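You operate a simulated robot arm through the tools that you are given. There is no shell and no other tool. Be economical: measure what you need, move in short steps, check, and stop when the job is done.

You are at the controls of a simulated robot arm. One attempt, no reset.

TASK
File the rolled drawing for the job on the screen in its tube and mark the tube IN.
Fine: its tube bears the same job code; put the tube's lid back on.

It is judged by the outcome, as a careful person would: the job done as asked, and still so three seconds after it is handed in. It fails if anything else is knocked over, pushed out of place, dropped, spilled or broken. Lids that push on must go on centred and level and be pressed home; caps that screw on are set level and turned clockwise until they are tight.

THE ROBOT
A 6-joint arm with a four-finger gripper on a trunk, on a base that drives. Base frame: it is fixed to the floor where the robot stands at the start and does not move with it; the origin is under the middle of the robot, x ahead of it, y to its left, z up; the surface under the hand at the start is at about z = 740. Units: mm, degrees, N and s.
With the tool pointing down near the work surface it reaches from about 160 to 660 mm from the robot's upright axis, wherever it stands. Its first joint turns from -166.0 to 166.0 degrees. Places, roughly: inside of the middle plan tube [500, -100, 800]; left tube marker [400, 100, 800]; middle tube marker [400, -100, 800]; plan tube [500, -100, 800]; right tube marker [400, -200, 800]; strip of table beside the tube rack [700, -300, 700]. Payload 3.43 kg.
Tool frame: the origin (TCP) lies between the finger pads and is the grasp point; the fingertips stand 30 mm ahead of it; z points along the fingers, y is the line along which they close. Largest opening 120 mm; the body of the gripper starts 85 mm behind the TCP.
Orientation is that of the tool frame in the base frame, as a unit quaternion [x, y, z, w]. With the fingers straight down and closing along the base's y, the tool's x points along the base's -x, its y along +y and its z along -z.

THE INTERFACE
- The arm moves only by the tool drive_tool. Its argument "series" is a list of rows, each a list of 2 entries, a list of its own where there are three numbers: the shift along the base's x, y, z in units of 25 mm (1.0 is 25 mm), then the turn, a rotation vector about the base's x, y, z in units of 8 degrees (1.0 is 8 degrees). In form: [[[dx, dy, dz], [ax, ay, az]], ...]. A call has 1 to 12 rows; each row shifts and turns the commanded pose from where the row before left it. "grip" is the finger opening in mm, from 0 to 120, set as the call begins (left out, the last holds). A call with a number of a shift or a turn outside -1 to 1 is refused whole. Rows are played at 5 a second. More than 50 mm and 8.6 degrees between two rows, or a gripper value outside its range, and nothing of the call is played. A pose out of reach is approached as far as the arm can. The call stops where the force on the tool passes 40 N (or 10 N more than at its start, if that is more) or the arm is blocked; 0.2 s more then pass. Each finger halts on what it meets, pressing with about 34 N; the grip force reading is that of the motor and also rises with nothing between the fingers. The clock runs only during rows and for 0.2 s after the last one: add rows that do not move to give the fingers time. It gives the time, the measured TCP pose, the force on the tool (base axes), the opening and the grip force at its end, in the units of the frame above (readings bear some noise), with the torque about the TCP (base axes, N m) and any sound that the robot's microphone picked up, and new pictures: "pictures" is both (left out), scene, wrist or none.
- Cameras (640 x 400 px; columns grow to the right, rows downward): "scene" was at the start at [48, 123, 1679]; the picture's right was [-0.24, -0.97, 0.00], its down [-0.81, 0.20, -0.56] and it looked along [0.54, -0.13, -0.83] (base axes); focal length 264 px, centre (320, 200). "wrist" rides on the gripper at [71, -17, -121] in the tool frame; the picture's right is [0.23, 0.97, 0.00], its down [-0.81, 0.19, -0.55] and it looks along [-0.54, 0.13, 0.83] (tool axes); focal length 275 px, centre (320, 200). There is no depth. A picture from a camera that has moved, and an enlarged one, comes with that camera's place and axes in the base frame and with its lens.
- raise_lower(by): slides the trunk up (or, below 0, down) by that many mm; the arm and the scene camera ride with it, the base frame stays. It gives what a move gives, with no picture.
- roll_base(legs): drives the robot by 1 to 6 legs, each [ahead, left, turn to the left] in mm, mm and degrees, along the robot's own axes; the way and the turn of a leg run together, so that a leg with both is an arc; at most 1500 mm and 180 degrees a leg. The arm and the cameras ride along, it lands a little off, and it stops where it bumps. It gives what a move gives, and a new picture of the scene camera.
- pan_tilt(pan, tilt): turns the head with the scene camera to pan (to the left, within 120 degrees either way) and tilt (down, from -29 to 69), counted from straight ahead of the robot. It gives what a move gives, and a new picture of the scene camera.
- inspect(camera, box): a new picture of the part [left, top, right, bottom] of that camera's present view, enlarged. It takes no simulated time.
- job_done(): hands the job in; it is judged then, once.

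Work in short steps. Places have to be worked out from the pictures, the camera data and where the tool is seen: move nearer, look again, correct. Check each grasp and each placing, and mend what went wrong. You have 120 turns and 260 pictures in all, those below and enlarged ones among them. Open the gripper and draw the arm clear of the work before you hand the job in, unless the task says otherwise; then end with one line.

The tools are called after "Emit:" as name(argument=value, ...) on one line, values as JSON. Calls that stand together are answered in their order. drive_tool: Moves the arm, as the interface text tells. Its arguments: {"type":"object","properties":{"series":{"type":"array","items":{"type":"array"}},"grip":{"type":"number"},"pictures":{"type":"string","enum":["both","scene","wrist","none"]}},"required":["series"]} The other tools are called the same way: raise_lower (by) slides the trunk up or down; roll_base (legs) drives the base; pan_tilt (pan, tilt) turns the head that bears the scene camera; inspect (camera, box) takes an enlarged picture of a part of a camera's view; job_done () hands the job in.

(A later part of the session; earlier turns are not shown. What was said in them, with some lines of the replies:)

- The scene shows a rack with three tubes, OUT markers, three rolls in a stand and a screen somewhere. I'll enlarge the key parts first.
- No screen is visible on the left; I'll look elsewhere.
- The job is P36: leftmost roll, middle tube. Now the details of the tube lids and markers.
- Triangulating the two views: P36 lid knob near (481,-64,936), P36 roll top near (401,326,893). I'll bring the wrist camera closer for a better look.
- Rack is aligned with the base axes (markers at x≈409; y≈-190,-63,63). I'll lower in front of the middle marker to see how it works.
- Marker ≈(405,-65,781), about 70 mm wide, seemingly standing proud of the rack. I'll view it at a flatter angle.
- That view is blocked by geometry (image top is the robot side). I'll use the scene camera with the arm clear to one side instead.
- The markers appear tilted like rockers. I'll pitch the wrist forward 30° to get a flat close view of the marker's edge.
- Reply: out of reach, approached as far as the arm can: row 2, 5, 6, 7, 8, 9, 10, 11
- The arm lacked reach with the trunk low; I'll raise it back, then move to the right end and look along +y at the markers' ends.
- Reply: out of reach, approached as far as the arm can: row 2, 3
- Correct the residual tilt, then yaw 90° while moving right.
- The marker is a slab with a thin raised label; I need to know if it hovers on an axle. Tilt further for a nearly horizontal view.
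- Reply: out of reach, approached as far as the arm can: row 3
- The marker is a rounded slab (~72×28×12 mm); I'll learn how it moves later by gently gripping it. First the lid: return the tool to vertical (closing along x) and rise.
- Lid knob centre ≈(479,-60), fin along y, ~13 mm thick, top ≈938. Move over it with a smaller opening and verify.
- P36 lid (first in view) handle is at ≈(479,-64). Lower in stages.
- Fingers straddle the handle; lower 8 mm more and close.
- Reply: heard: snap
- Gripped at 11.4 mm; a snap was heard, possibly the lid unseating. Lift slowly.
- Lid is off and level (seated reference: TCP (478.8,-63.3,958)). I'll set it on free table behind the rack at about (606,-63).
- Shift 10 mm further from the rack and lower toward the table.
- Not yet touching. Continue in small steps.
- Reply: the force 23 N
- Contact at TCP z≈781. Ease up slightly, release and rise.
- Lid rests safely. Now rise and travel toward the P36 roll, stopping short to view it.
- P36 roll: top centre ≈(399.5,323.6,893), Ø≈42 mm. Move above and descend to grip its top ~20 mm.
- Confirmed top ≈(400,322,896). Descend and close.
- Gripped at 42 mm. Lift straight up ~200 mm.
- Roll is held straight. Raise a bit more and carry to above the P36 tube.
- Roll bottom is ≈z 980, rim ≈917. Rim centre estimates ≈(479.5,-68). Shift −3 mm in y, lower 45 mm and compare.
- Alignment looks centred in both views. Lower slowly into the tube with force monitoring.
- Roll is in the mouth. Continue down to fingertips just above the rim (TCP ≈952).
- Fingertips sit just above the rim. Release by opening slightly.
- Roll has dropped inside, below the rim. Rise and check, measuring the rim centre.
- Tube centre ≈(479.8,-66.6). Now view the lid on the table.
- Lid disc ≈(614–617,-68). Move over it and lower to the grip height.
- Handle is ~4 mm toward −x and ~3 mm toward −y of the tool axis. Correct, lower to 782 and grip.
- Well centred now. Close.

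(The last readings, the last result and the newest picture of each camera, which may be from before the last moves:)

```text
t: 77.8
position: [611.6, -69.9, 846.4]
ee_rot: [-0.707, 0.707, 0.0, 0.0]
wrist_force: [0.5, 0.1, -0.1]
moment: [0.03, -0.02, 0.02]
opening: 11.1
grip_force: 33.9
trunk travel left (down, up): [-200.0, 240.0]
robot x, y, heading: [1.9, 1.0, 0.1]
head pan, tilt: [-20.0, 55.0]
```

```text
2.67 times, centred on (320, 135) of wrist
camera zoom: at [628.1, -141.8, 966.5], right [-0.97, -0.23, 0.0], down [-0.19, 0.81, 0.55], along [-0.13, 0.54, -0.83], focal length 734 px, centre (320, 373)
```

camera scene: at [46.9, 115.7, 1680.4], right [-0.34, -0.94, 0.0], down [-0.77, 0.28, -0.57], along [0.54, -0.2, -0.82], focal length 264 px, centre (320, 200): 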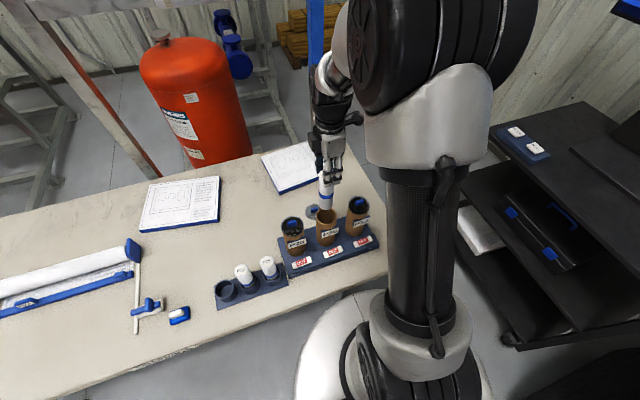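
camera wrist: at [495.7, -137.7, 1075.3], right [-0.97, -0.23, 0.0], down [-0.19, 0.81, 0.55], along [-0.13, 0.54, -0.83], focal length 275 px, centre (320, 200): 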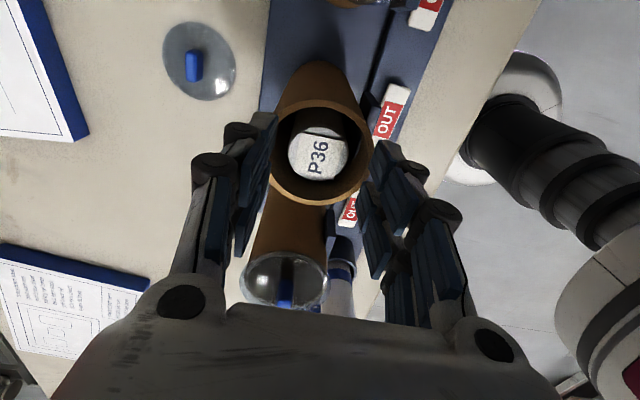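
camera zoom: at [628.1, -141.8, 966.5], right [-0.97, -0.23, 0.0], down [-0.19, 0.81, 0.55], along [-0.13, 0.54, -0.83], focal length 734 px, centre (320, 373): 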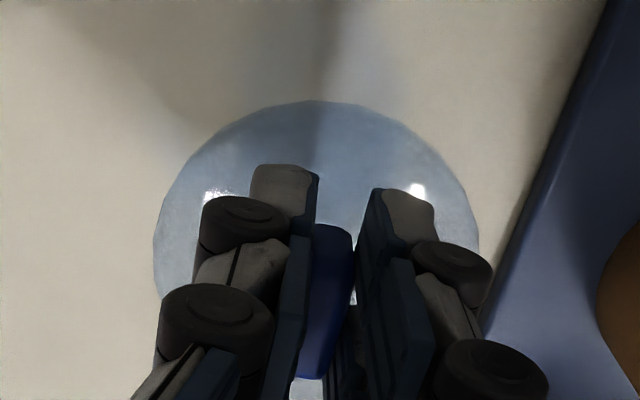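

Lid held, disc centred on the tool axis. Raise and carry over the tube.

Emit:
drive_tool(series=[[[0, 0, 1], [0, 0, 0]], [[0, 0, 1], [0, 0, 0]], [[0, 0, 1], [0, 0, 0]], [[0, 0, 1], [0, 0, 0]], [[0, 0, 1], [0, 0, 0]], [[0, 0, 1], [0, 0, 0]], [[-1, 0.16, 0.2], [0, 0, 0]], [[-1, 0, 0], [0, 0, 0]], [[-1, 0, 0], [0, 0, 0]], [[-1, 0, 0], [0, 0, 0]], [[-1, 0, 0], [0, 0, 0]], [[-0.27, 0, 0], [0, 0, 0]]], pictures="none")

Emit:
drive_tool(series=[[[0, 0, -0.4], [0, 0, 0]], [[0, 0, 0], [0, 0, 0]]], pictures="none")

Emit:
inspect(camera="wrist", box=[220, 40, 420, 165])

Emit:
inspect(camera="scene", box=[280, 170, 380, 232])

```text
t: 80.4
position: [480.9, -65.9, 1000.2]
ee_rot: [-0.707, 0.707, 0.0, 0.0]
wrist_force: [0.1, 0.3, -0.1]
moment: [-0.01, 0.0, 0.03]
opening: 11.0
grip_force: 33.9
trunk travel left (down, up): [-200.0, 240.0]
robot x, y, heading: [-2.2, -3.7, -0.0]
head pan, tilt: [-20.0, 55.0]
```

```text
t: 81.0
position: [481.2, -67.0, 990.3]
ee_rot: [-0.707, 0.708, -0.001, 0.0]
wrist_force: [0.8, 0.4, 0.2]
moment: [0.01, 0.0, 0.03]
opening: 11.0
grip_force: 34.1
trunk travel left (down, up): [-200.0, 240.0]
robot x, y, heading: [-1.6, -1.2, 0.1]
head pan, tilt: [-20.0, 55.0]
```

```text
3.20 times, centred on (320, 102) of wrist
camera zoom: at [497.3, -137.7, 1110.8], right [-0.97, -0.23, 0.0], down [-0.19, 0.81, 0.55], along [-0.13, 0.54, -0.83], focal length 881 px, centre (320, 512)
```

zoom: 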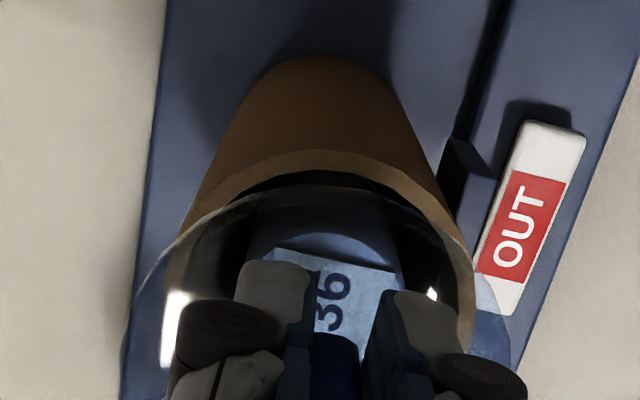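

```text
6.40 times, centred on (330, 201) of scene
camera zoom: at [46.6, 115.3, 1680.5], right [-0.34, -0.94, 0.0], down [-0.77, 0.28, -0.57], along [0.54, -0.2, -0.82], focal length 1692 px, centre (256, 194)
```

zoom: 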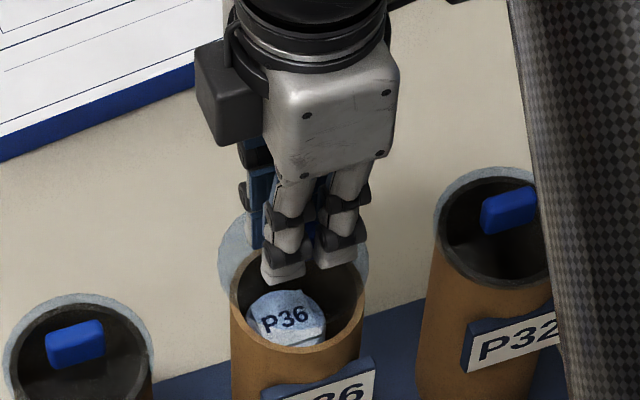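

Both views say the lid is ~3 mm too far +y relative to the tube. Correct and lower to just above the rim.

Emit:
drive_tool(series=[[[0, -0.11, 0], [0, 0, 0]], [[0, 0, -0.5], [0, 0, 0]], [[0, 0, -0.5], [0, 0, 0]], [[0, 0, 0], [0, 0, 0]]], pictures="none")

Emit:
inspect(camera="wrist", box=[220, 40, 420, 165])

Emit:
inspect(camera="scene", box=[290, 180, 370, 230])

```text
t: 82.0
position: [481.0, -69.8, 963.2]
ee_rot: [0.707, -0.707, 0.0, 0.0]
wrist_force: [0.3, 1.1, -1.0]
moment: [0.04, -0.06, -0.01]
opening: 10.8
grip_force: 33.6
trunk travel left (down, up): [-200.0, 240.0]
robot x, y, heading: [-2.9, 1.3, -0.1]
head pan, tilt: [-20.0, 55.0]
```

```text
3.20 times, centred on (320, 102) of wrist
camera zoom: at [497.3, -141.4, 1085.8], right [-0.97, -0.23, 0.0], down [-0.19, 0.81, 0.55], along [-0.13, 0.54, -0.83], focal length 881 px, centre (320, 512)
```

zoom: 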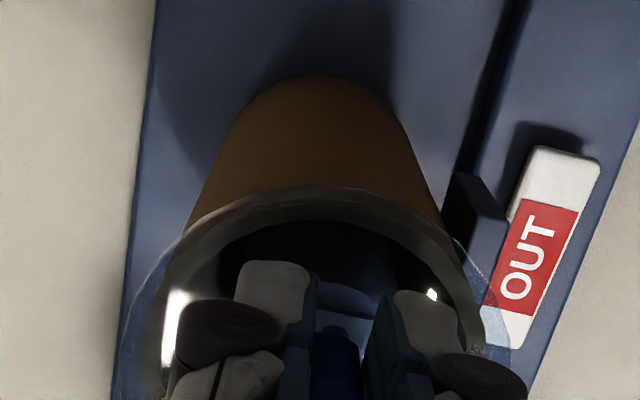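

```text
8.00 times, centred on (330, 205) of scene
camera zoom: at [46.8, 115.3, 1680.5], right [-0.34, -0.94, 0.0], down [-0.77, 0.28, -0.57], along [0.54, -0.2, -0.82], focal length 2115 px, centre (240, 160)
```

zoom: 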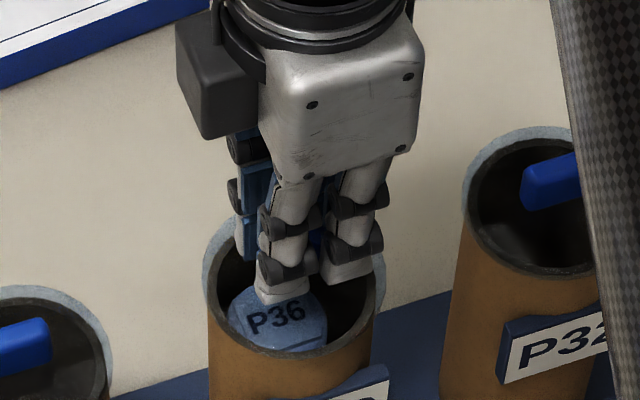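

Lid is centred on the tube within ~1 mm. Nudge −1 mm in x and press down in small steps.

Emit:
drive_tool(series=[[[-0.04, 0, 0], [0, 0, 0]], [[0, 0, -0.1], [0, 0, 0]], [[0, 0, -0.1], [0, 0, 0]], [[0, 0, -0.1], [0, 0, 0]]], pictures="none")

```text
t: 83.0
position: [479.6, -69.3, 960.1]
ee_rot: [0.707, -0.707, 0.002, -0.002]
wrist_force: [-5.3, 1.6, 29.7]
moment: [0.22, 0.23, 0.01]
opening: 10.7
grip_force: 34.5
trunk travel left (down, up): [-200.0, 240.0]
robot x, y, heading: [0.6, -0.9, 0.1]
head pan, tilt: [-20.0, 55.0]
heard: snap
```

A snap was heard at ≈960: the lid appears seated. Check the look, then press a touch more.

Emit:
drive_tool(series=[[[0, 0, -0.04], [0, 0, 0]], [[0, 0, 0], [0, 0, 0]]], pictures="none")

Emit:
inspect(camera="scene", box=[290, 180, 370, 230])

```text
t: 83.5
position: [480.7, -68.6, 960.5]
ee_rot: [-0.707, 0.707, -0.002, 0.002]
wrist_force: [-8.2, 2.4, 21.1]
moment: [0.15, 0.4, 0.0]
opening: 11.0
grip_force: 34.0
trunk travel left (down, up): [-200.0, 240.0]
robot x, y, heading: [-0.7, 3.0, 0.0]
head pan, tilt: [-20.0, 55.0]
stopped in row 2: the force on the tool passed its limit at 43 N (the readings are from after the stop); the commanded pose is now the measured one
```

```text
8.00 times, centred on (330, 205) of scene
camera zoom: at [43.7, 115.8, 1680.5], right [-0.34, -0.94, 0.0], down [-0.77, 0.28, -0.57], along [0.54, -0.2, -0.82], focal length 2115 px, centre (240, 160)
```

zoom: 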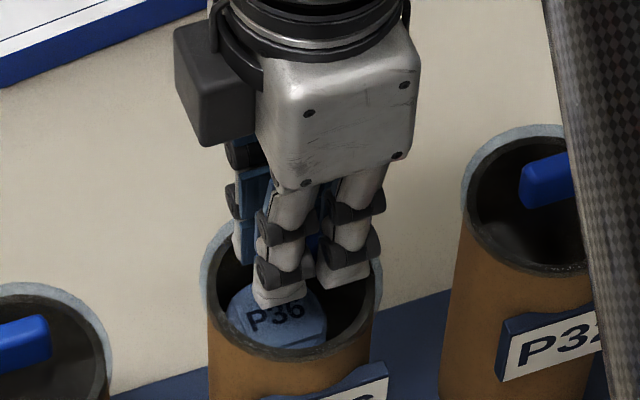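

The rim now shows the same dark contact ring as the other seated lids. Release and rise, then verify.

Emit:
drive_tool(series=[[[0, 0, 0], [0, 0, 0]], [[0, 0, 0], [0, 0, 0]], [[0, 0, 0], [0, 0, 0]], [[0, 0, 1], [0, 0, 0]], [[0, 0, 1], [0, 0, 0]], [[0, 0, 1], [0, 0, 0]], [[0, -1, 0], [0, 0, 0]], [[0, -1, 0], [0, 0, 0]], [[0, -1, 0], [0, 0, 0]], [[0, 0, 0], [0, 0, 0]]], grip=50, pictures="none")

Emit:
inspect(camera="wrist", box=[220, 120, 420, 245])

Emit:
inspect(camera="scene", box=[270, 180, 398, 260])

```text
t: 85.7
position: [483.7, -145.9, 1030.6]
ee_rot: [0.708, -0.706, 0.002, -0.003]
wrist_force: [0.5, 0.0, 0.1]
moment: [-0.03, 0.01, 0.0]
opening: 50.2
grip_force: 0.1
trunk travel left (down, up): [-200.0, 240.0]
robot x, y, heading: [0.5, -3.4, -0.0]
head pan, tilt: [-20.0, 55.0]
```

```text
3.20 times, centred on (320, 182) of wrist
camera zoom: at [499.5, -216.4, 1152.7], right [-0.97, -0.23, -0.01], down [-0.2, 0.81, 0.55], along [-0.12, 0.54, -0.83], focal length 881 px, centre (320, 256)
```

zoom: 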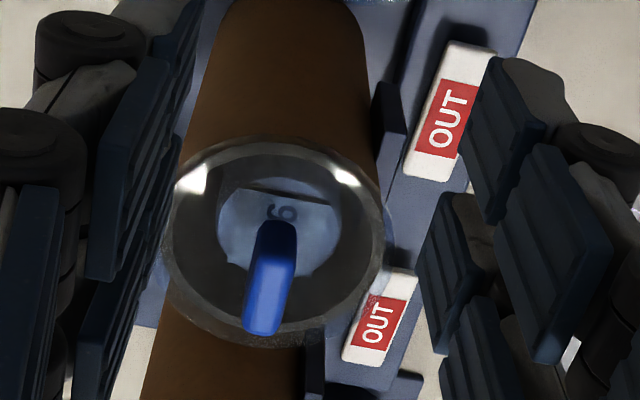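

```text
5.00 times, centred on (334, 220) of scene
camera zoom: at [46.7, 115.8, 1680.4], right [-0.34, -0.94, 0.0], down [-0.77, 0.28, -0.57], along [0.54, -0.2, -0.82], focal length 1322 px, centre (250, 100)
```

zoom: 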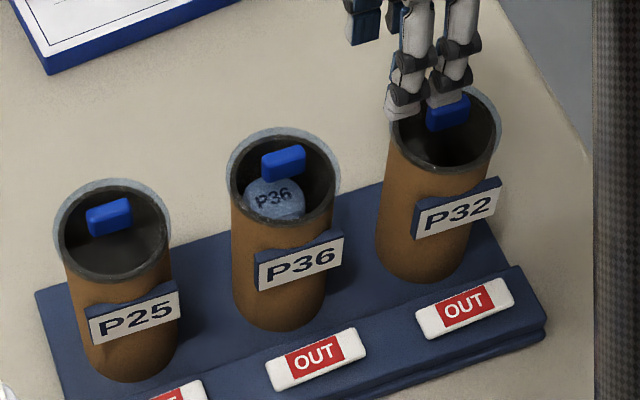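

Lid is seated like its neighbours (same height as originally). Now the marker: yaw back so the fingers close along y, and go above the middle marker.

Emit:
drive_tool(series=[[[-0.5, 0, 0], [0, 0, -1]], [[-0.5, 0.3, 0], [0, 0, -1]], [[-0.5, 0.3, 0], [0, 0, -1]], [[-0.5, 0.3, 0], [0, 0, -1]], [[-0.5, 0.3, 0], [0, 0, -1]], [[-0.5, 0.3, 0], [0, 0, -1]], [[-0.1, 0.3, 0], [0, 0, -1]], [[0, 0.3, 0], [0, 0, -1]], [[0, 0.3, 0], [0, 0, -1]], [[0, 0.4, 0], [0, 0, -1]], [[0, 0.4, 0], [0, 0, -1]], [[0, 0, 0], [0, 0, -0.3]]], grip=95, pictures="none")

Emit:
inspect(camera="wrist", box=[200, 20, 440, 170])

```text
t: 88.2
position: [405.9, -63.9, 1032.1]
ee_rot: [0.004, 1.0, -0.002, 0.0]
wrist_force: [-0.3, 0.5, -0.8]
moment: [0.01, 0.0, -0.01]
opening: 95.1
grip_force: 0.1
trunk travel left (down, up): [-200.0, 240.0]
robot x, y, heading: [2.6, 1.0, -0.0]
head pan, tilt: [-20.0, 55.0]
```

```text
2.67 times, centred on (320, 95) of wrist
camera zoom: at [334.0, -79.7, 1153.6], right [-0.22, 0.97, 0.0], down [0.81, 0.19, 0.55], along [0.54, 0.12, -0.83], focal length 734 px, centre (320, 480)
```

zoom: 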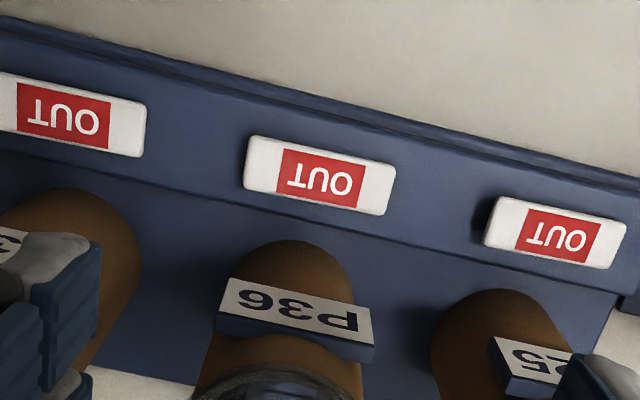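

Marker centre ≈(404.6,-65.5). Descend over it, staying above it first.

Emit:
drive_tool(series=[[[-0.05, -0.06, -1], [0, 0, 0]], [[0, 0, -1], [0, 0, 0]], [[0, 0, -1], [0, 0, 0]], [[0, 0, -1], [0, 0, 0]], [[0, 0, -1], [0, 0, 0]], [[0, 0, -1], [0, 0, 0]], [[0, 0, -1], [0, 0, 0]], [[0, 0, -0.8], [0, 0, 0]], [[0, 0, 0], [0, 0, 0]]], pictures="wrist")

Emit:
inspect(camera="wrist", box=[200, 60, 440, 210])

Emit:
pan_tilt(pan=0, tilt=60)

```text
t: 90.2
position: [405.2, -65.0, 839.7]
ee_rot: [0.002, 1.0, -0.002, 0.0]
wrist_force: [0.0, -0.1, 0.8]
moment: [0.01, -0.02, -0.03]
opening: 94.9
grip_force: 0.0
trunk travel left (down, up): [-200.0, 240.0]
robot x, y, heading: [0.0, 0.4, -0.2]
head pan, tilt: [-20.0, 55.0]
camera wrist: at [332.2, -81.2, 959.8], right [-0.22, 0.97, -0.01], down [0.81, 0.19, 0.55], along [0.54, 0.12, -0.83], focal length 275 px, centre (320, 200)
```

wrist: 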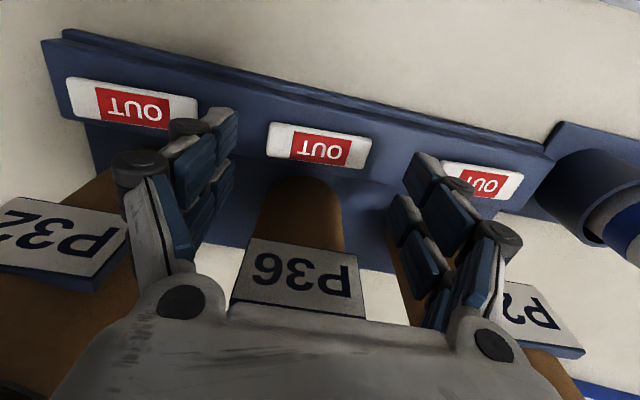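

```text
2.67 times, centred on (320, 135) of wrist
camera zoom: at [332.2, -81.2, 959.8], right [-0.22, 0.97, -0.01], down [0.81, 0.19, 0.55], along [0.54, 0.12, -0.83], focal length 734 px, centre (320, 373)
```

zoom: 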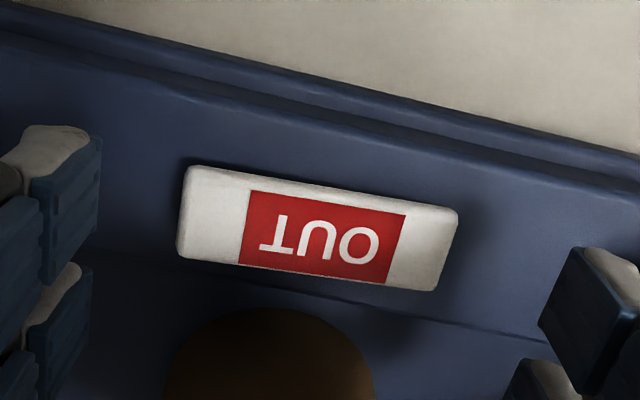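

```text
t: 91.1
position: [403.7, -65.1, 840.7]
ee_rot: [0.003, 1.0, -0.003, 0.0]
wrist_force: [-0.1, -0.7, -0.1]
moment: [-0.01, -0.02, -0.01]
opening: 95.2
grip_force: 0.1
trunk travel left (down, up): [-200.0, 240.0]
robot x, y, heading: [-1.4, -0.2, -0.0]
head pan, tilt: [0.0, 60.0]
camera scene: at [45.7, 139.8, 1674.4], right [0.0, -1.0, 0.0], down [-0.87, 0.0, -0.5], along [0.5, 0.0, -0.87], focal length 264 px, centre (320, 200)
```

scene: 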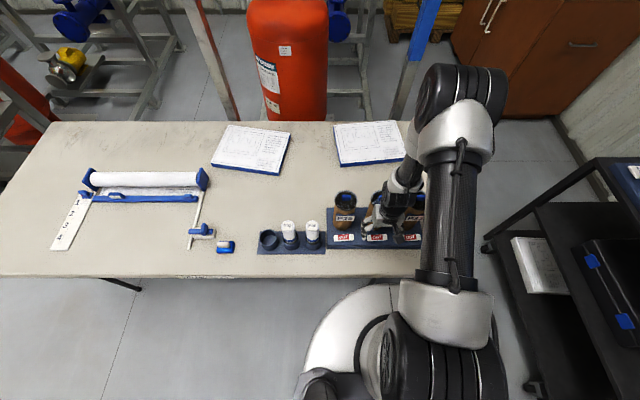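

Center marker between the fingers. Lower in small steps to about tips z≈783 while watching force.

Emit:
drive_tool(series=[[[0, 0, -0.4], [0, 0, 0]], [[0, 0, -0.4], [0, 0, 0]], [[0, 0, -0.3], [0, 0, 0]], [[0, 0, 0], [0, 0, 0]]], pictures="none")

Emit:
inspect(camera="wrist", box=[200, 60, 440, 210])

Emit:
inspect(camera="scene", box=[330, 200, 430, 262])

```text
t: 91.7
position: [406.0, -66.4, 825.8]
ee_rot: [0.002, 1.0, -0.003, 0.005]
wrist_force: [-11.4, 2.1, 33.0]
moment: [-0.25, -2.53, 0.15]
opening: 95.0
grip_force: 0.0
trunk travel left (down, up): [-200.0, 240.0]
robot x, y, heading: [-3.0, 0.4, 0.2]
head pan, tilt: [0.0, 60.0]
stopped in row 3: the force on the tool passed its limit at 48 N (the readings are from after the stop); the commanded pose is now the measured one
```

```text
2.67 times, centred on (320, 135) of wrist
camera zoom: at [333.0, -82.7, 945.7], right [-0.23, 0.97, -0.01], down [0.81, 0.19, 0.56], along [0.55, 0.12, -0.83], focal length 734 px, centre (320, 373)
```

zoom: 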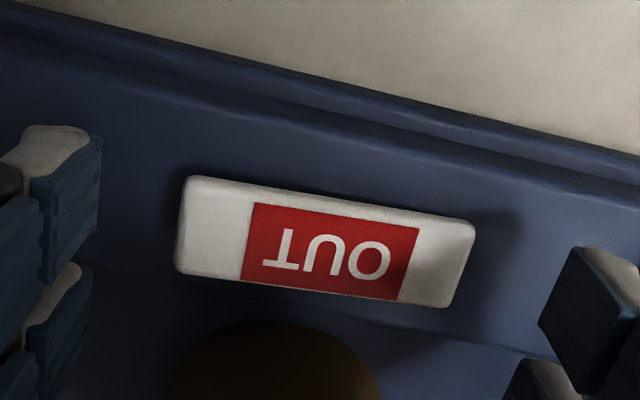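

```text
6.40 times, centred on (380, 231) of scene
camera zoom: at [42.1, 140.6, 1674.9], right [0.0, -1.0, 0.0], down [-0.86, 0.0, -0.5], along [0.5, 0.0, -0.86], focal length 1692 px, centre (-64, 2)
```

zoom: 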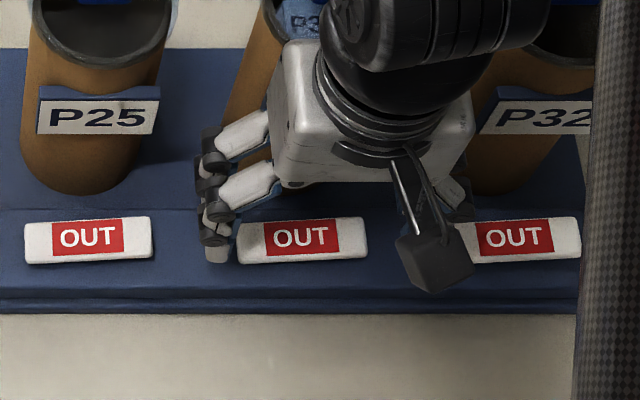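

Contact is at ~40 mm ahead and ~110 mm above the TCP — the hand touched the P36 lid edge. Back off up immediately and check the lid.

Emit:
drive_tool(series=[[[-0.3, 0, 0.5], [0, 0, 0]], [[-1, 0, 0.5], [0, 0, 0]], [[-1, 0, 0.5], [0, 0, 0]], [[-1, 0, 1], [0, 0, 0]], [[-1, 0, 1], [0, 0, 0]]], pictures="none")

Emit:
inspect(camera="scene", box=[320, 170, 448, 250])

Emit:
inspect(camera="wrist", box=[0, 0, 640, 400])

```text
t: 92.9
position: [300.1, -64.8, 909.9]
ee_rot: [0.003, 1.0, -0.003, 0.003]
wrist_force: [-0.9, 0.1, -0.6]
moment: [0.05, -0.01, 0.01]
opening: 94.9
grip_force: 0.0
trunk travel left (down, up): [-200.0, 240.0]
robot x, y, heading: [0.1, -0.4, 0.1]
head pan, tilt: [0.0, 60.0]
```

```text
5.00 times, centred on (384, 210) of scene
camera zoom: at [44.8, 140.0, 1674.4], right [0.0, -1.0, 0.0], down [-0.87, 0.0, -0.5], along [0.5, 0.0, -0.87], focal length 1322 px, centre (0, 150)
```

zoom: 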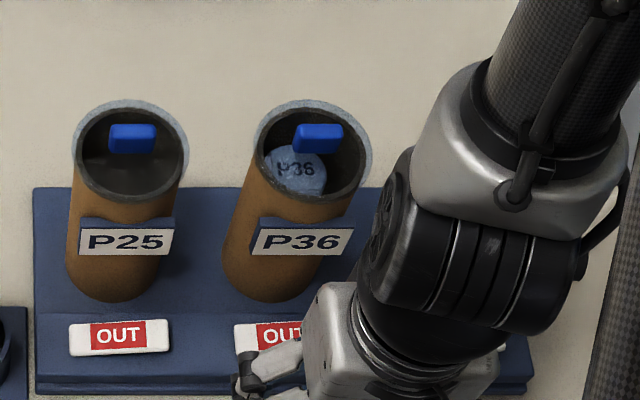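

```text
1.00 times, centred on (320, 200) of wrist (not enlarged: the box is as wide or as high as the picture)
camera zoom: at [227.7, -81.1, 1030.5], right [-0.23, 0.97, -0.01], down [0.81, 0.19, 0.56], along [0.54, 0.12, -0.83], focal length 275 px, centre (320, 200)
```

zoom: 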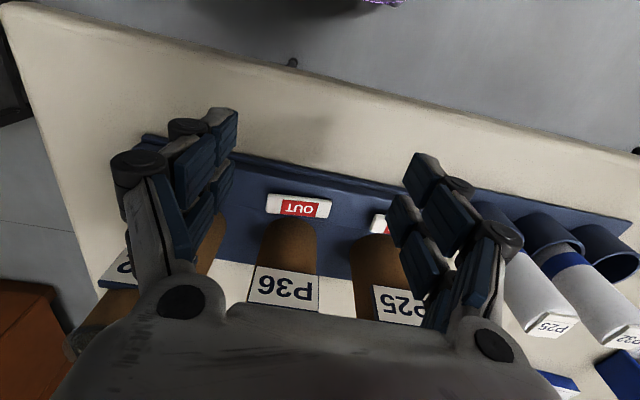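

Tube and lid look undisturbed. A vertical hand is too close to the tube there, so I'll back the base 300 mm to get room for approaching the marker with the hand tilted forward.

Emit:
roll_base(legs=[[-300, 0, 0]])

```text
t: 95.0
position: [-3.4, -64.0, 909.8]
ee_rot: [-0.001, 1.0, -0.002, 0.005]
wrist_force: [0.1, -0.3, -0.3]
moment: [-0.01, -0.02, 0.0]
opening: 95.0
grip_force: 0.0
trunk travel left (down, up): [-200.0, 240.0]
robot x, y, heading: [-306.0, -3.1, 0.3]
head pan, tilt: [0.0, 60.0]
camera scene: at [-260.8, 139.5, 1674.4], right [0.0, -1.0, 0.0], down [-0.87, 0.0, -0.5], along [0.5, 0.0, -0.87], focal length 264 px, centre (320, 200)
```

scene: 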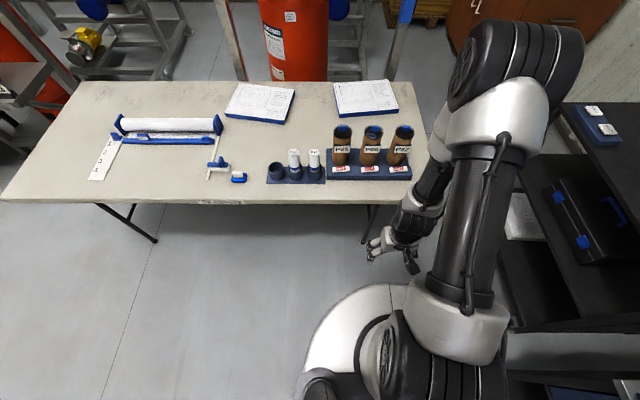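

Tilt the hand ~50° forward and move to hover in front of/above the middle marker.

Emit:
drive_tool(series=[[[1, 0, 0], [0, -1, 0]], [[1, 0, 0], [0, -1, 0]], [[1, 0, 0], [0, -1, 0]], [[1, 0, 0], [0, -1, 0]], [[1, 0, 0], [0, -1, 0]], [[1, 0, 0], [0, -1, 0]], [[1, 0, 0], [0, -0.25, 0]], [[1, 0, 0], [0, 0, 0]], [[1, 0, 0], [0, 0, 0]], [[1, 0, 0], [0, 0, 0]], [[1, 0, 0], [0, 0, 0]], [[0.5, 0, 0], [0, 0, 0]]], pictures="wrist")

```text
t: 97.6
position: [285.6, -63.9, 910.1]
ee_rot: [0.001, 0.905, -0.003, 0.426]
wrist_force: [-0.5, 0.1, 1.1]
moment: [-0.01, 0.03, 0.0]
opening: 95.2
grip_force: 0.0
trunk travel left (down, up): [-200.0, 240.0]
robot x, y, heading: [-306.3, 1.0, 0.3]
head pan, tilt: [0.0, 60.0]
camera wrist: at [146.6, -80.6, 932.0], right [-0.14, 0.97, -0.18], down [0.09, 0.19, 0.98], along [0.99, 0.12, -0.12], focal length 275 px, centre (320, 200)
```

wrist: 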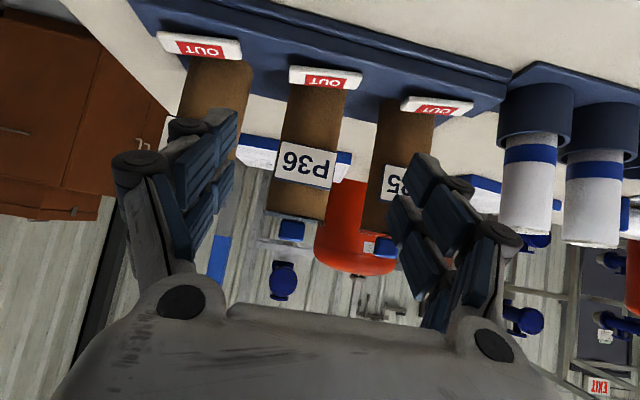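

Good side view of the tubes; check P36's lid level against P25's and look at the marker.

Emit:
inspect(camera="wrist", box=[240, 170, 400, 270])

Emit:
inspect(camera="wrist", box=[270, 45, 390, 120])

```text
4.00 times, centred on (320, 220) of wrist
camera zoom: at [146.6, -80.6, 932.0], right [-0.14, 0.97, -0.18], down [0.09, 0.19, 0.98], along [0.99, 0.12, -0.12], focal length 1101 px, centre (320, 120)
```

zoom: 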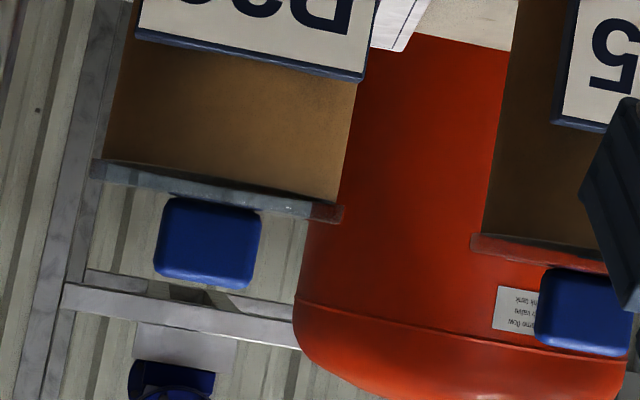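

```text
5.33 times, centred on (330, 82) of wrist
camera zoom: at [146.6, -80.6, 932.0], right [-0.14, 0.97, -0.18], down [0.09, 0.19, 0.98], along [0.99, 0.12, -0.12], focal length 1468 px, centre (267, 827)
```

zoom: 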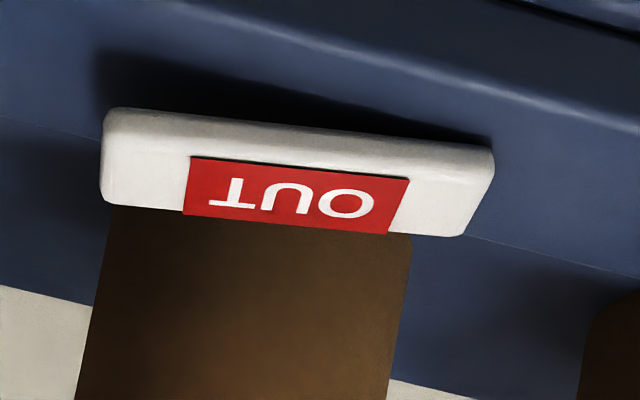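

P36 lid is level and flush like the others. Move in to hover over the marker.

Emit:
drive_tool(series=[[[1, -0.07, -0.6], [0, 0, 0]], [[1, 0, -0.6], [0, 0, 0]], [[0.8, 0, -0.6], [0, 0, 0]], [[0.5, 0, -0.6], [0, 0, 0]], [[0.3, 0, -0.6], [0, 0, 0]], [[0, 0, 0], [0, 0, 0]]], pictures="both")

Emit:
inspect(camera="scene", box=[320, 130, 420, 192])

```text
t: 99.0
position: [374.9, -65.0, 833.6]
ee_rot: [0.002, 0.905, -0.003, 0.426]
wrist_force: [0.6, 0.8, -0.3]
moment: [-0.01, -0.01, 0.03]
opening: 94.8
grip_force: 0.0
trunk travel left (down, up): [-200.0, 240.0]
robot x, y, heading: [-308.3, -6.0, 0.3]
head pan, tilt: [0.0, 60.0]
camera scene: at [-259.9, 139.5, 1674.4], right [0.0, -1.0, 0.0], down [-0.87, 0.0, -0.5], along [0.5, 0.0, -0.87], focal length 264 px, centre (320, 200)
camera wrist: at [235.3, -81.5, 856.2], right [-0.14, 0.97, -0.18], down [0.09, 0.19, 0.98], along [0.99, 0.12, -0.12], focal length 275 px, centre (320, 200)
```

scene: 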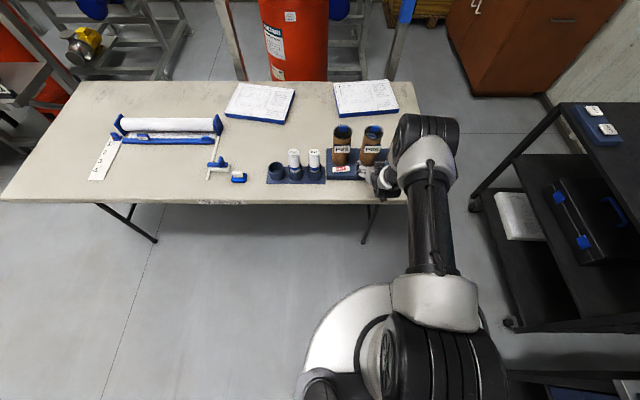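
wrist: 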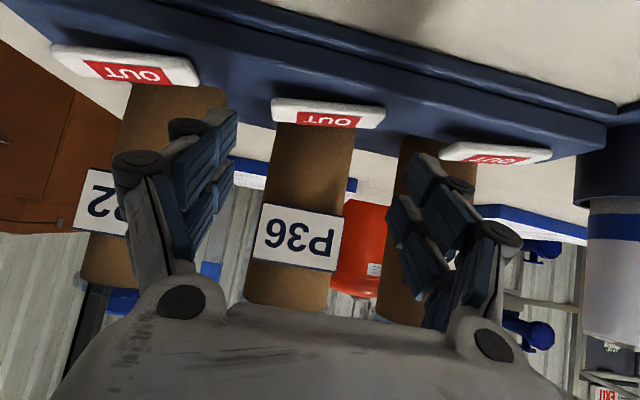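

```text
6.40 times, centred on (370, 161) of scene
camera zoom: at [-259.9, 139.5, 1674.4], right [0.0, -1.0, 0.0], down [-0.87, 0.0, -0.5], along [0.5, 0.0, -0.87], focal length 1692 px, centre (0, 450)
```

zoom: 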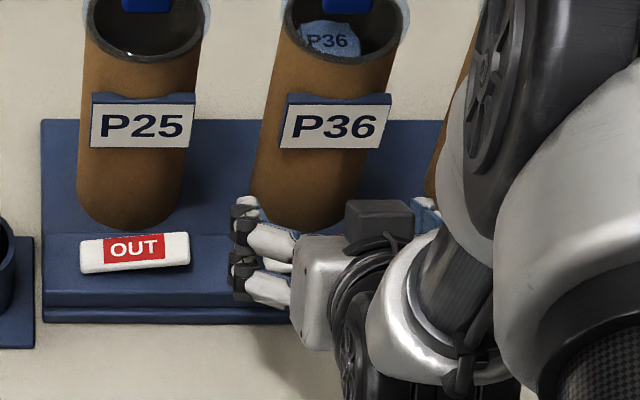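

Emit:
inspect(camera="wrist", box=[260, 80, 396, 165])

```text
4.71 times, centred on (328, 122) of wrist
camera zoom: at [235.3, -81.5, 856.2], right [-0.14, 0.97, -0.18], down [0.09, 0.19, 0.98], along [0.99, 0.12, -0.12], focal length 1295 px, centre (282, 565)
```

zoom: 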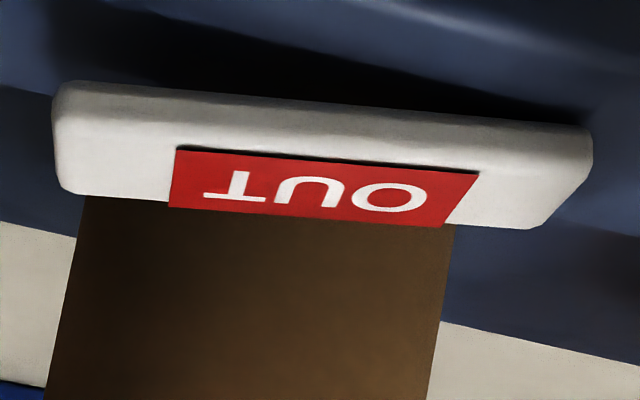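

Marker top ≈784, bottom ≈773. I'll steepen to 65° and lower gradually so the fingertips flank its ends.

Emit:
drive_tool(series=[[[0, -0.03, 0], [0, -0.95, 0]], [[0, 0, 0], [0, -0.9, 0]], [[0.3, 0, -0.5], [0, 0, 0]], [[0.2, 0, -0.5], [0, 0, 0]], [[0, 0, -0.2], [0, 0, 0]], [[0, 0, 0], [0, 0, 0]]], pictures="wrist")

Emit:
inspect(camera="wrist", box=[160, 80, 480, 280])

```text
t: 100.4
position: [387.4, -67.1, 804.7]
ee_rot: [0.001, 0.842, -0.002, 0.539]
wrist_force: [-0.4, -0.2, -0.7]
moment: [-0.01, -0.02, 0.0]
opening: 95.0
grip_force: 0.1
trunk travel left (down, up): [-200.0, 240.0]
robot x, y, heading: [-307.1, 0.7, 0.3]
head pan, tilt: [0.0, 60.0]
camera wrist: at [247.7, -83.4, 790.7], right [-0.09, 0.97, -0.21], down [-0.16, 0.19, 0.97], along [0.98, 0.12, 0.14], focal length 275 px, centre (320, 200)
```

wrist: 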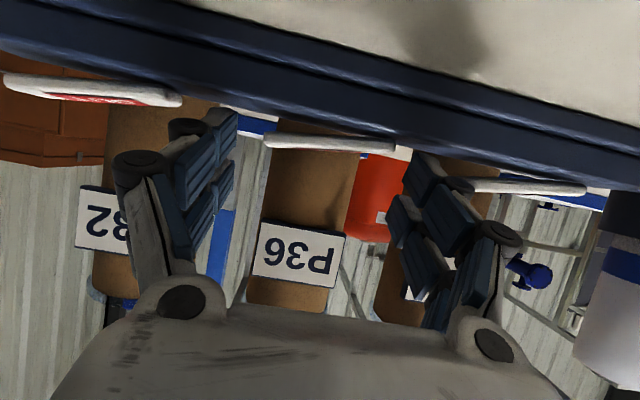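

```text
2.00 times, centred on (320, 180) of wrist
camera zoom: at [247.7, -83.4, 790.7], right [-0.09, 0.97, -0.21], down [-0.16, 0.19, 0.97], along [0.98, 0.12, 0.14], focal length 551 px, centre (320, 240)
```

zoom: 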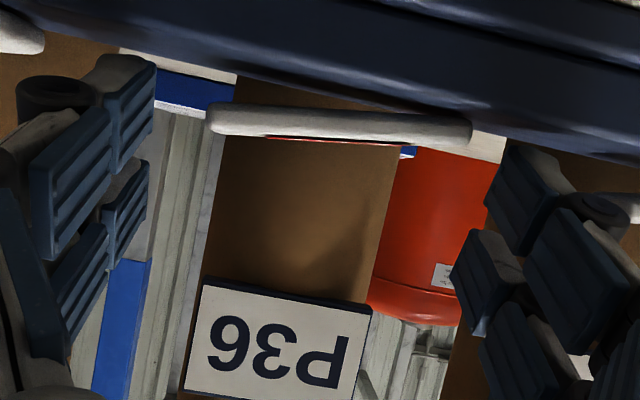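

In this near-level view the markers are tilted: the −y end (image left) stands ~11 mm up, +y end down — a rocker. Enlarge to see its pivot.

Emit:
inspect(camera="wrist", box=[248, 110, 408, 210])

Emit:
inspect(camera="wrist", box=[0, 50, 192, 170])

Emit:
inspect(camera="wrist", box=[440, 140, 600, 240])

```text
4.00 times, centred on (328, 160) of wrist
camera zoom: at [247.7, -83.4, 790.7], right [-0.09, 0.97, -0.21], down [-0.16, 0.19, 0.97], along [0.98, 0.12, 0.14], focal length 1101 px, centre (288, 360)
```

zoom: 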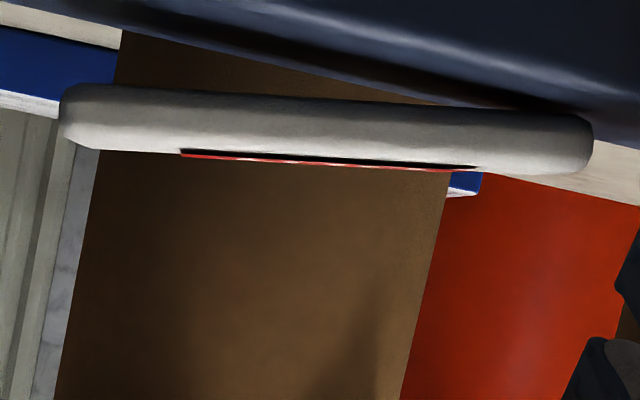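

```text
3.33 times, centred on (96, 110) of wrist
camera zoom: at [247.7, -83.4, 790.7], right [-0.09, 0.97, -0.21], down [-0.16, 0.19, 0.97], along [0.98, 0.12, 0.14], focal length 918 px, centre (1067, 500)
```

zoom: 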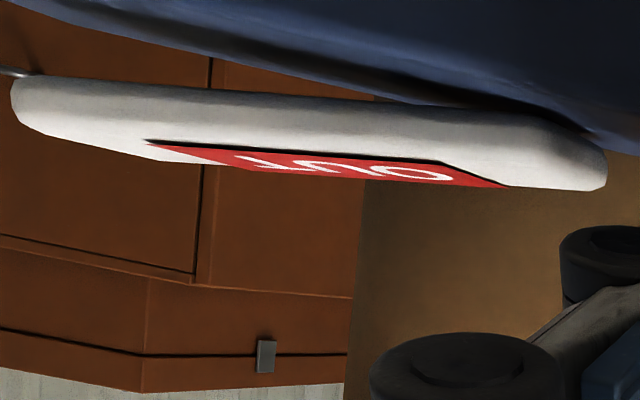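

```text
4.00 times, centred on (520, 190) of wrist
camera zoom: at [247.7, -83.4, 790.7], right [-0.09, 0.97, -0.21], down [-0.16, 0.19, 0.97], along [0.98, 0.12, 0.14], focal length 1101 px, centre (-480, 240)
```

zoom: 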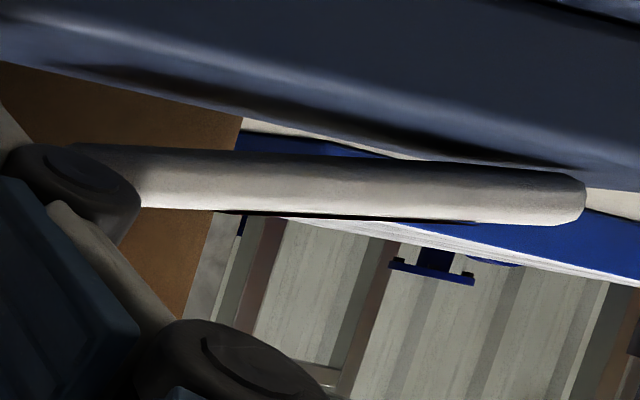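

The pivot is hidden beneath; each marker is a rocker. I'll close the fingers and gently press the raised −y end of the P36 marker. First rise, tilt back to ~45° and close.

Emit:
drive_tool(series=[[[0, 0, 1], [0, 0, 0]], [[0, 0, 0.5], [0, 1, 0]], [[0, 0, 0], [0, 1, 0]], [[0, -0.5, 0], [0, 0.5, 0]], [[0, -0.5, 0], [0, 0, 0]], [[-0.15, 0, -0.4], [0, 0, 0]], [[0, 0, 0], [0, 0, 0]], [[0, 0, 0], [0, 0, 0]]], grip=0, pictures="wrist")

Emit:
inspect(camera="wrist", box=[160, 20, 480, 220])

```text
t: 102.2
position: [383.3, -90.4, 832.4]
ee_rot: [0.001, 0.923, -0.003, 0.385]
wrist_force: [0.0, -0.5, -0.1]
moment: [0.0, 0.01, -0.01]
opening: 0.0
grip_force: 33.4
trunk travel left (down, up): [-200.0, 240.0]
robot x, y, heading: [-308.2, -0.5, 0.2]
head pan, tilt: [0.0, 60.0]
camera wrist: at [247.4, -107.5, 867.2], right [-0.16, 0.97, -0.17], down [0.18, 0.19, 0.96], along [0.97, 0.12, -0.21], focal length 275 px, centre (320, 200)
```

wrist: 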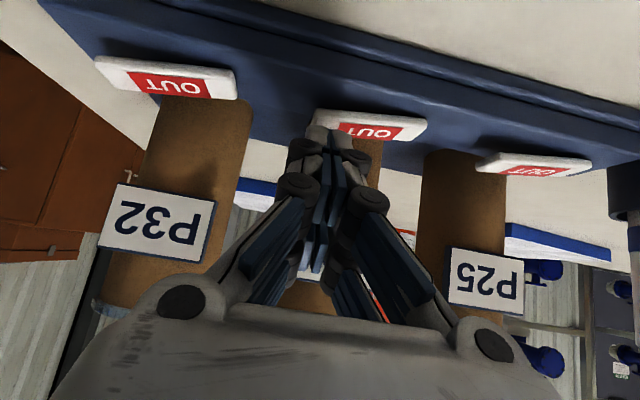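

```text
2.00 times, centred on (320, 120) of wrist
camera zoom: at [247.4, -107.5, 867.2], right [-0.16, 0.97, -0.17], down [0.18, 0.19, 0.96], along [0.97, 0.12, -0.21], focal length 551 px, centre (320, 360)
```

zoom: 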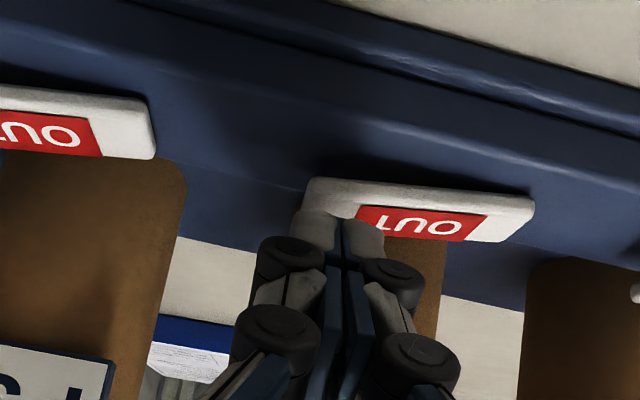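

Fingertips are over the −y end. Lower gently until contact.

Emit:
drive_tool(series=[[[0.15, -0.04, -0.3], [0, 0, 0]], [[0, 0, -0.2], [0, 0, 0]], [[0, 0, -0.1], [0, 0, 0]], [[0, 0, -0.1], [0, 0, 0]]], pictures="none")

Emit:
inspect(camera="wrist", box=[160, 20, 480, 220])

```text
t: 103.2
position: [387.0, -92.8, 814.2]
ee_rot: [0.002, 0.923, -0.002, 0.385]
wrist_force: [1.0, 0.2, -1.4]
moment: [0.03, 0.01, -0.01]
opening: 0.0
grip_force: 33.4
trunk travel left (down, up): [-200.0, 240.0]
robot x, y, heading: [-308.7, -1.4, 0.6]
head pan, tilt: [0.0, 60.0]
```

```text
2.00 times, centred on (320, 120) of wrist
camera zoom: at [250.3, -109.1, 849.0], right [-0.16, 0.97, -0.17], down [0.18, 0.19, 0.96], along [0.97, 0.12, -0.21], focal length 551 px, centre (320, 360)
```

zoom: 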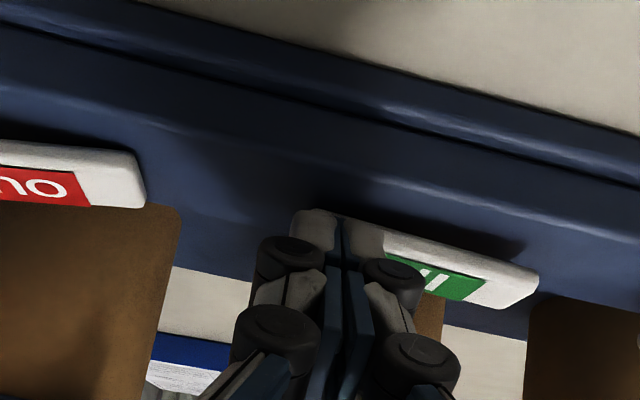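

The label turned green — "IN". Back off upward and verify it stays.

Emit:
drive_tool(series=[[[0, 0, 0.5], [0, 0, 0]], [[-0.5, 0, 1], [0, 0, 0]], [[-1, 0, 1], [0, 0, 0]], [[-1, 0, 1], [0, 0, 0]], [[-1, 0, 1], [0, 0, 0]], [[-1, 0, 0], [0, 0, 0]], [[-1, 0, 0], [0, 0, 0]], [[-1, 0, 0], [0, 0, 0]], [[-1, 0, 0], [0, 0, 0]]], grip=60, pictures="none")

Emit:
inspect(camera="wrist", box=[0, 0, 640, 400])

Emit:
inspect(camera="scene", box=[256, 110, 416, 210])

```text
t: 105.2
position: [198.6, -93.6, 928.4]
ee_rot: [0.001, 0.922, -0.003, 0.386]
wrist_force: [-0.3, 0.1, -0.1]
moment: [-0.04, -0.02, 0.01]
opening: 60.2
grip_force: 0.0
trunk travel left (down, up): [-200.0, 240.0]
robot x, y, heading: [-306.1, -2.4, -0.0]
head pan, tilt: [0.0, 60.0]
```

```text
1.00 times, centred on (320, 200) of wrist (not enlarged: the box is as wide or as high as the picture)
camera zoom: at [62.5, -109.7, 962.9], right [-0.16, 0.97, -0.17], down [0.18, 0.19, 0.96], along [0.97, 0.12, -0.2], focal length 275 px, centre (320, 200)
```

zoom: 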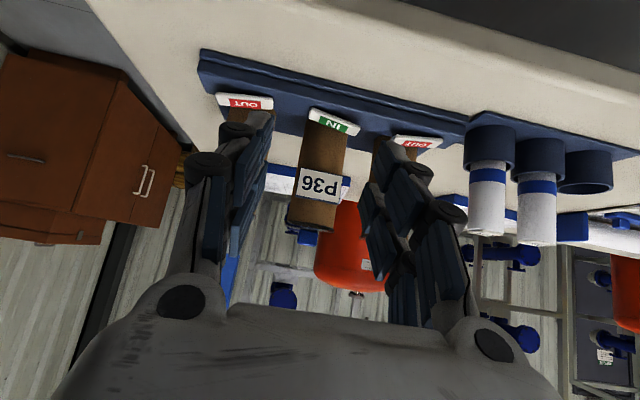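

```text
4.00 times, centred on (336, 160) of scene
camera zoom: at [-260.2, 139.4, 1674.4], right [0.0, -1.0, 0.0], down [-0.87, 0.0, -0.5], along [0.5, 0.0, -0.87], focal length 1058 px, centre (256, 360)
```

zoom: 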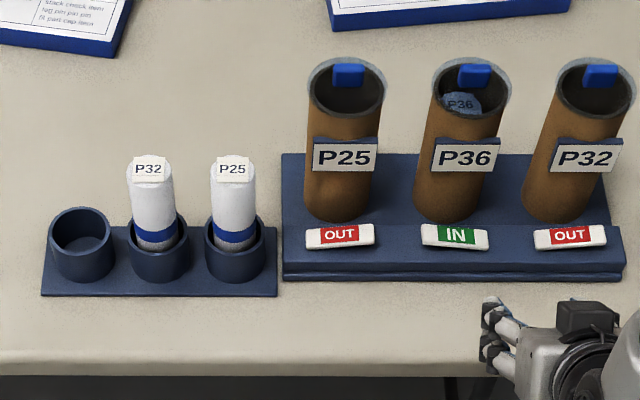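

The marker stays at IN, the P36 roll is in its tube, the lid is seated level, the other items are untouched, and the arm is clear with the gripper open. Handing in.

Emit:
job_done()

```text
The job is handed in.
```

The P36 drawing is in its P36 tube with the lid pressed home, and the tube's marker reads IN. While I was working on the marker, the hand bumped the edge of the fitted lid at about 48 N; afterwards the tube was still in place and the lid sat level.
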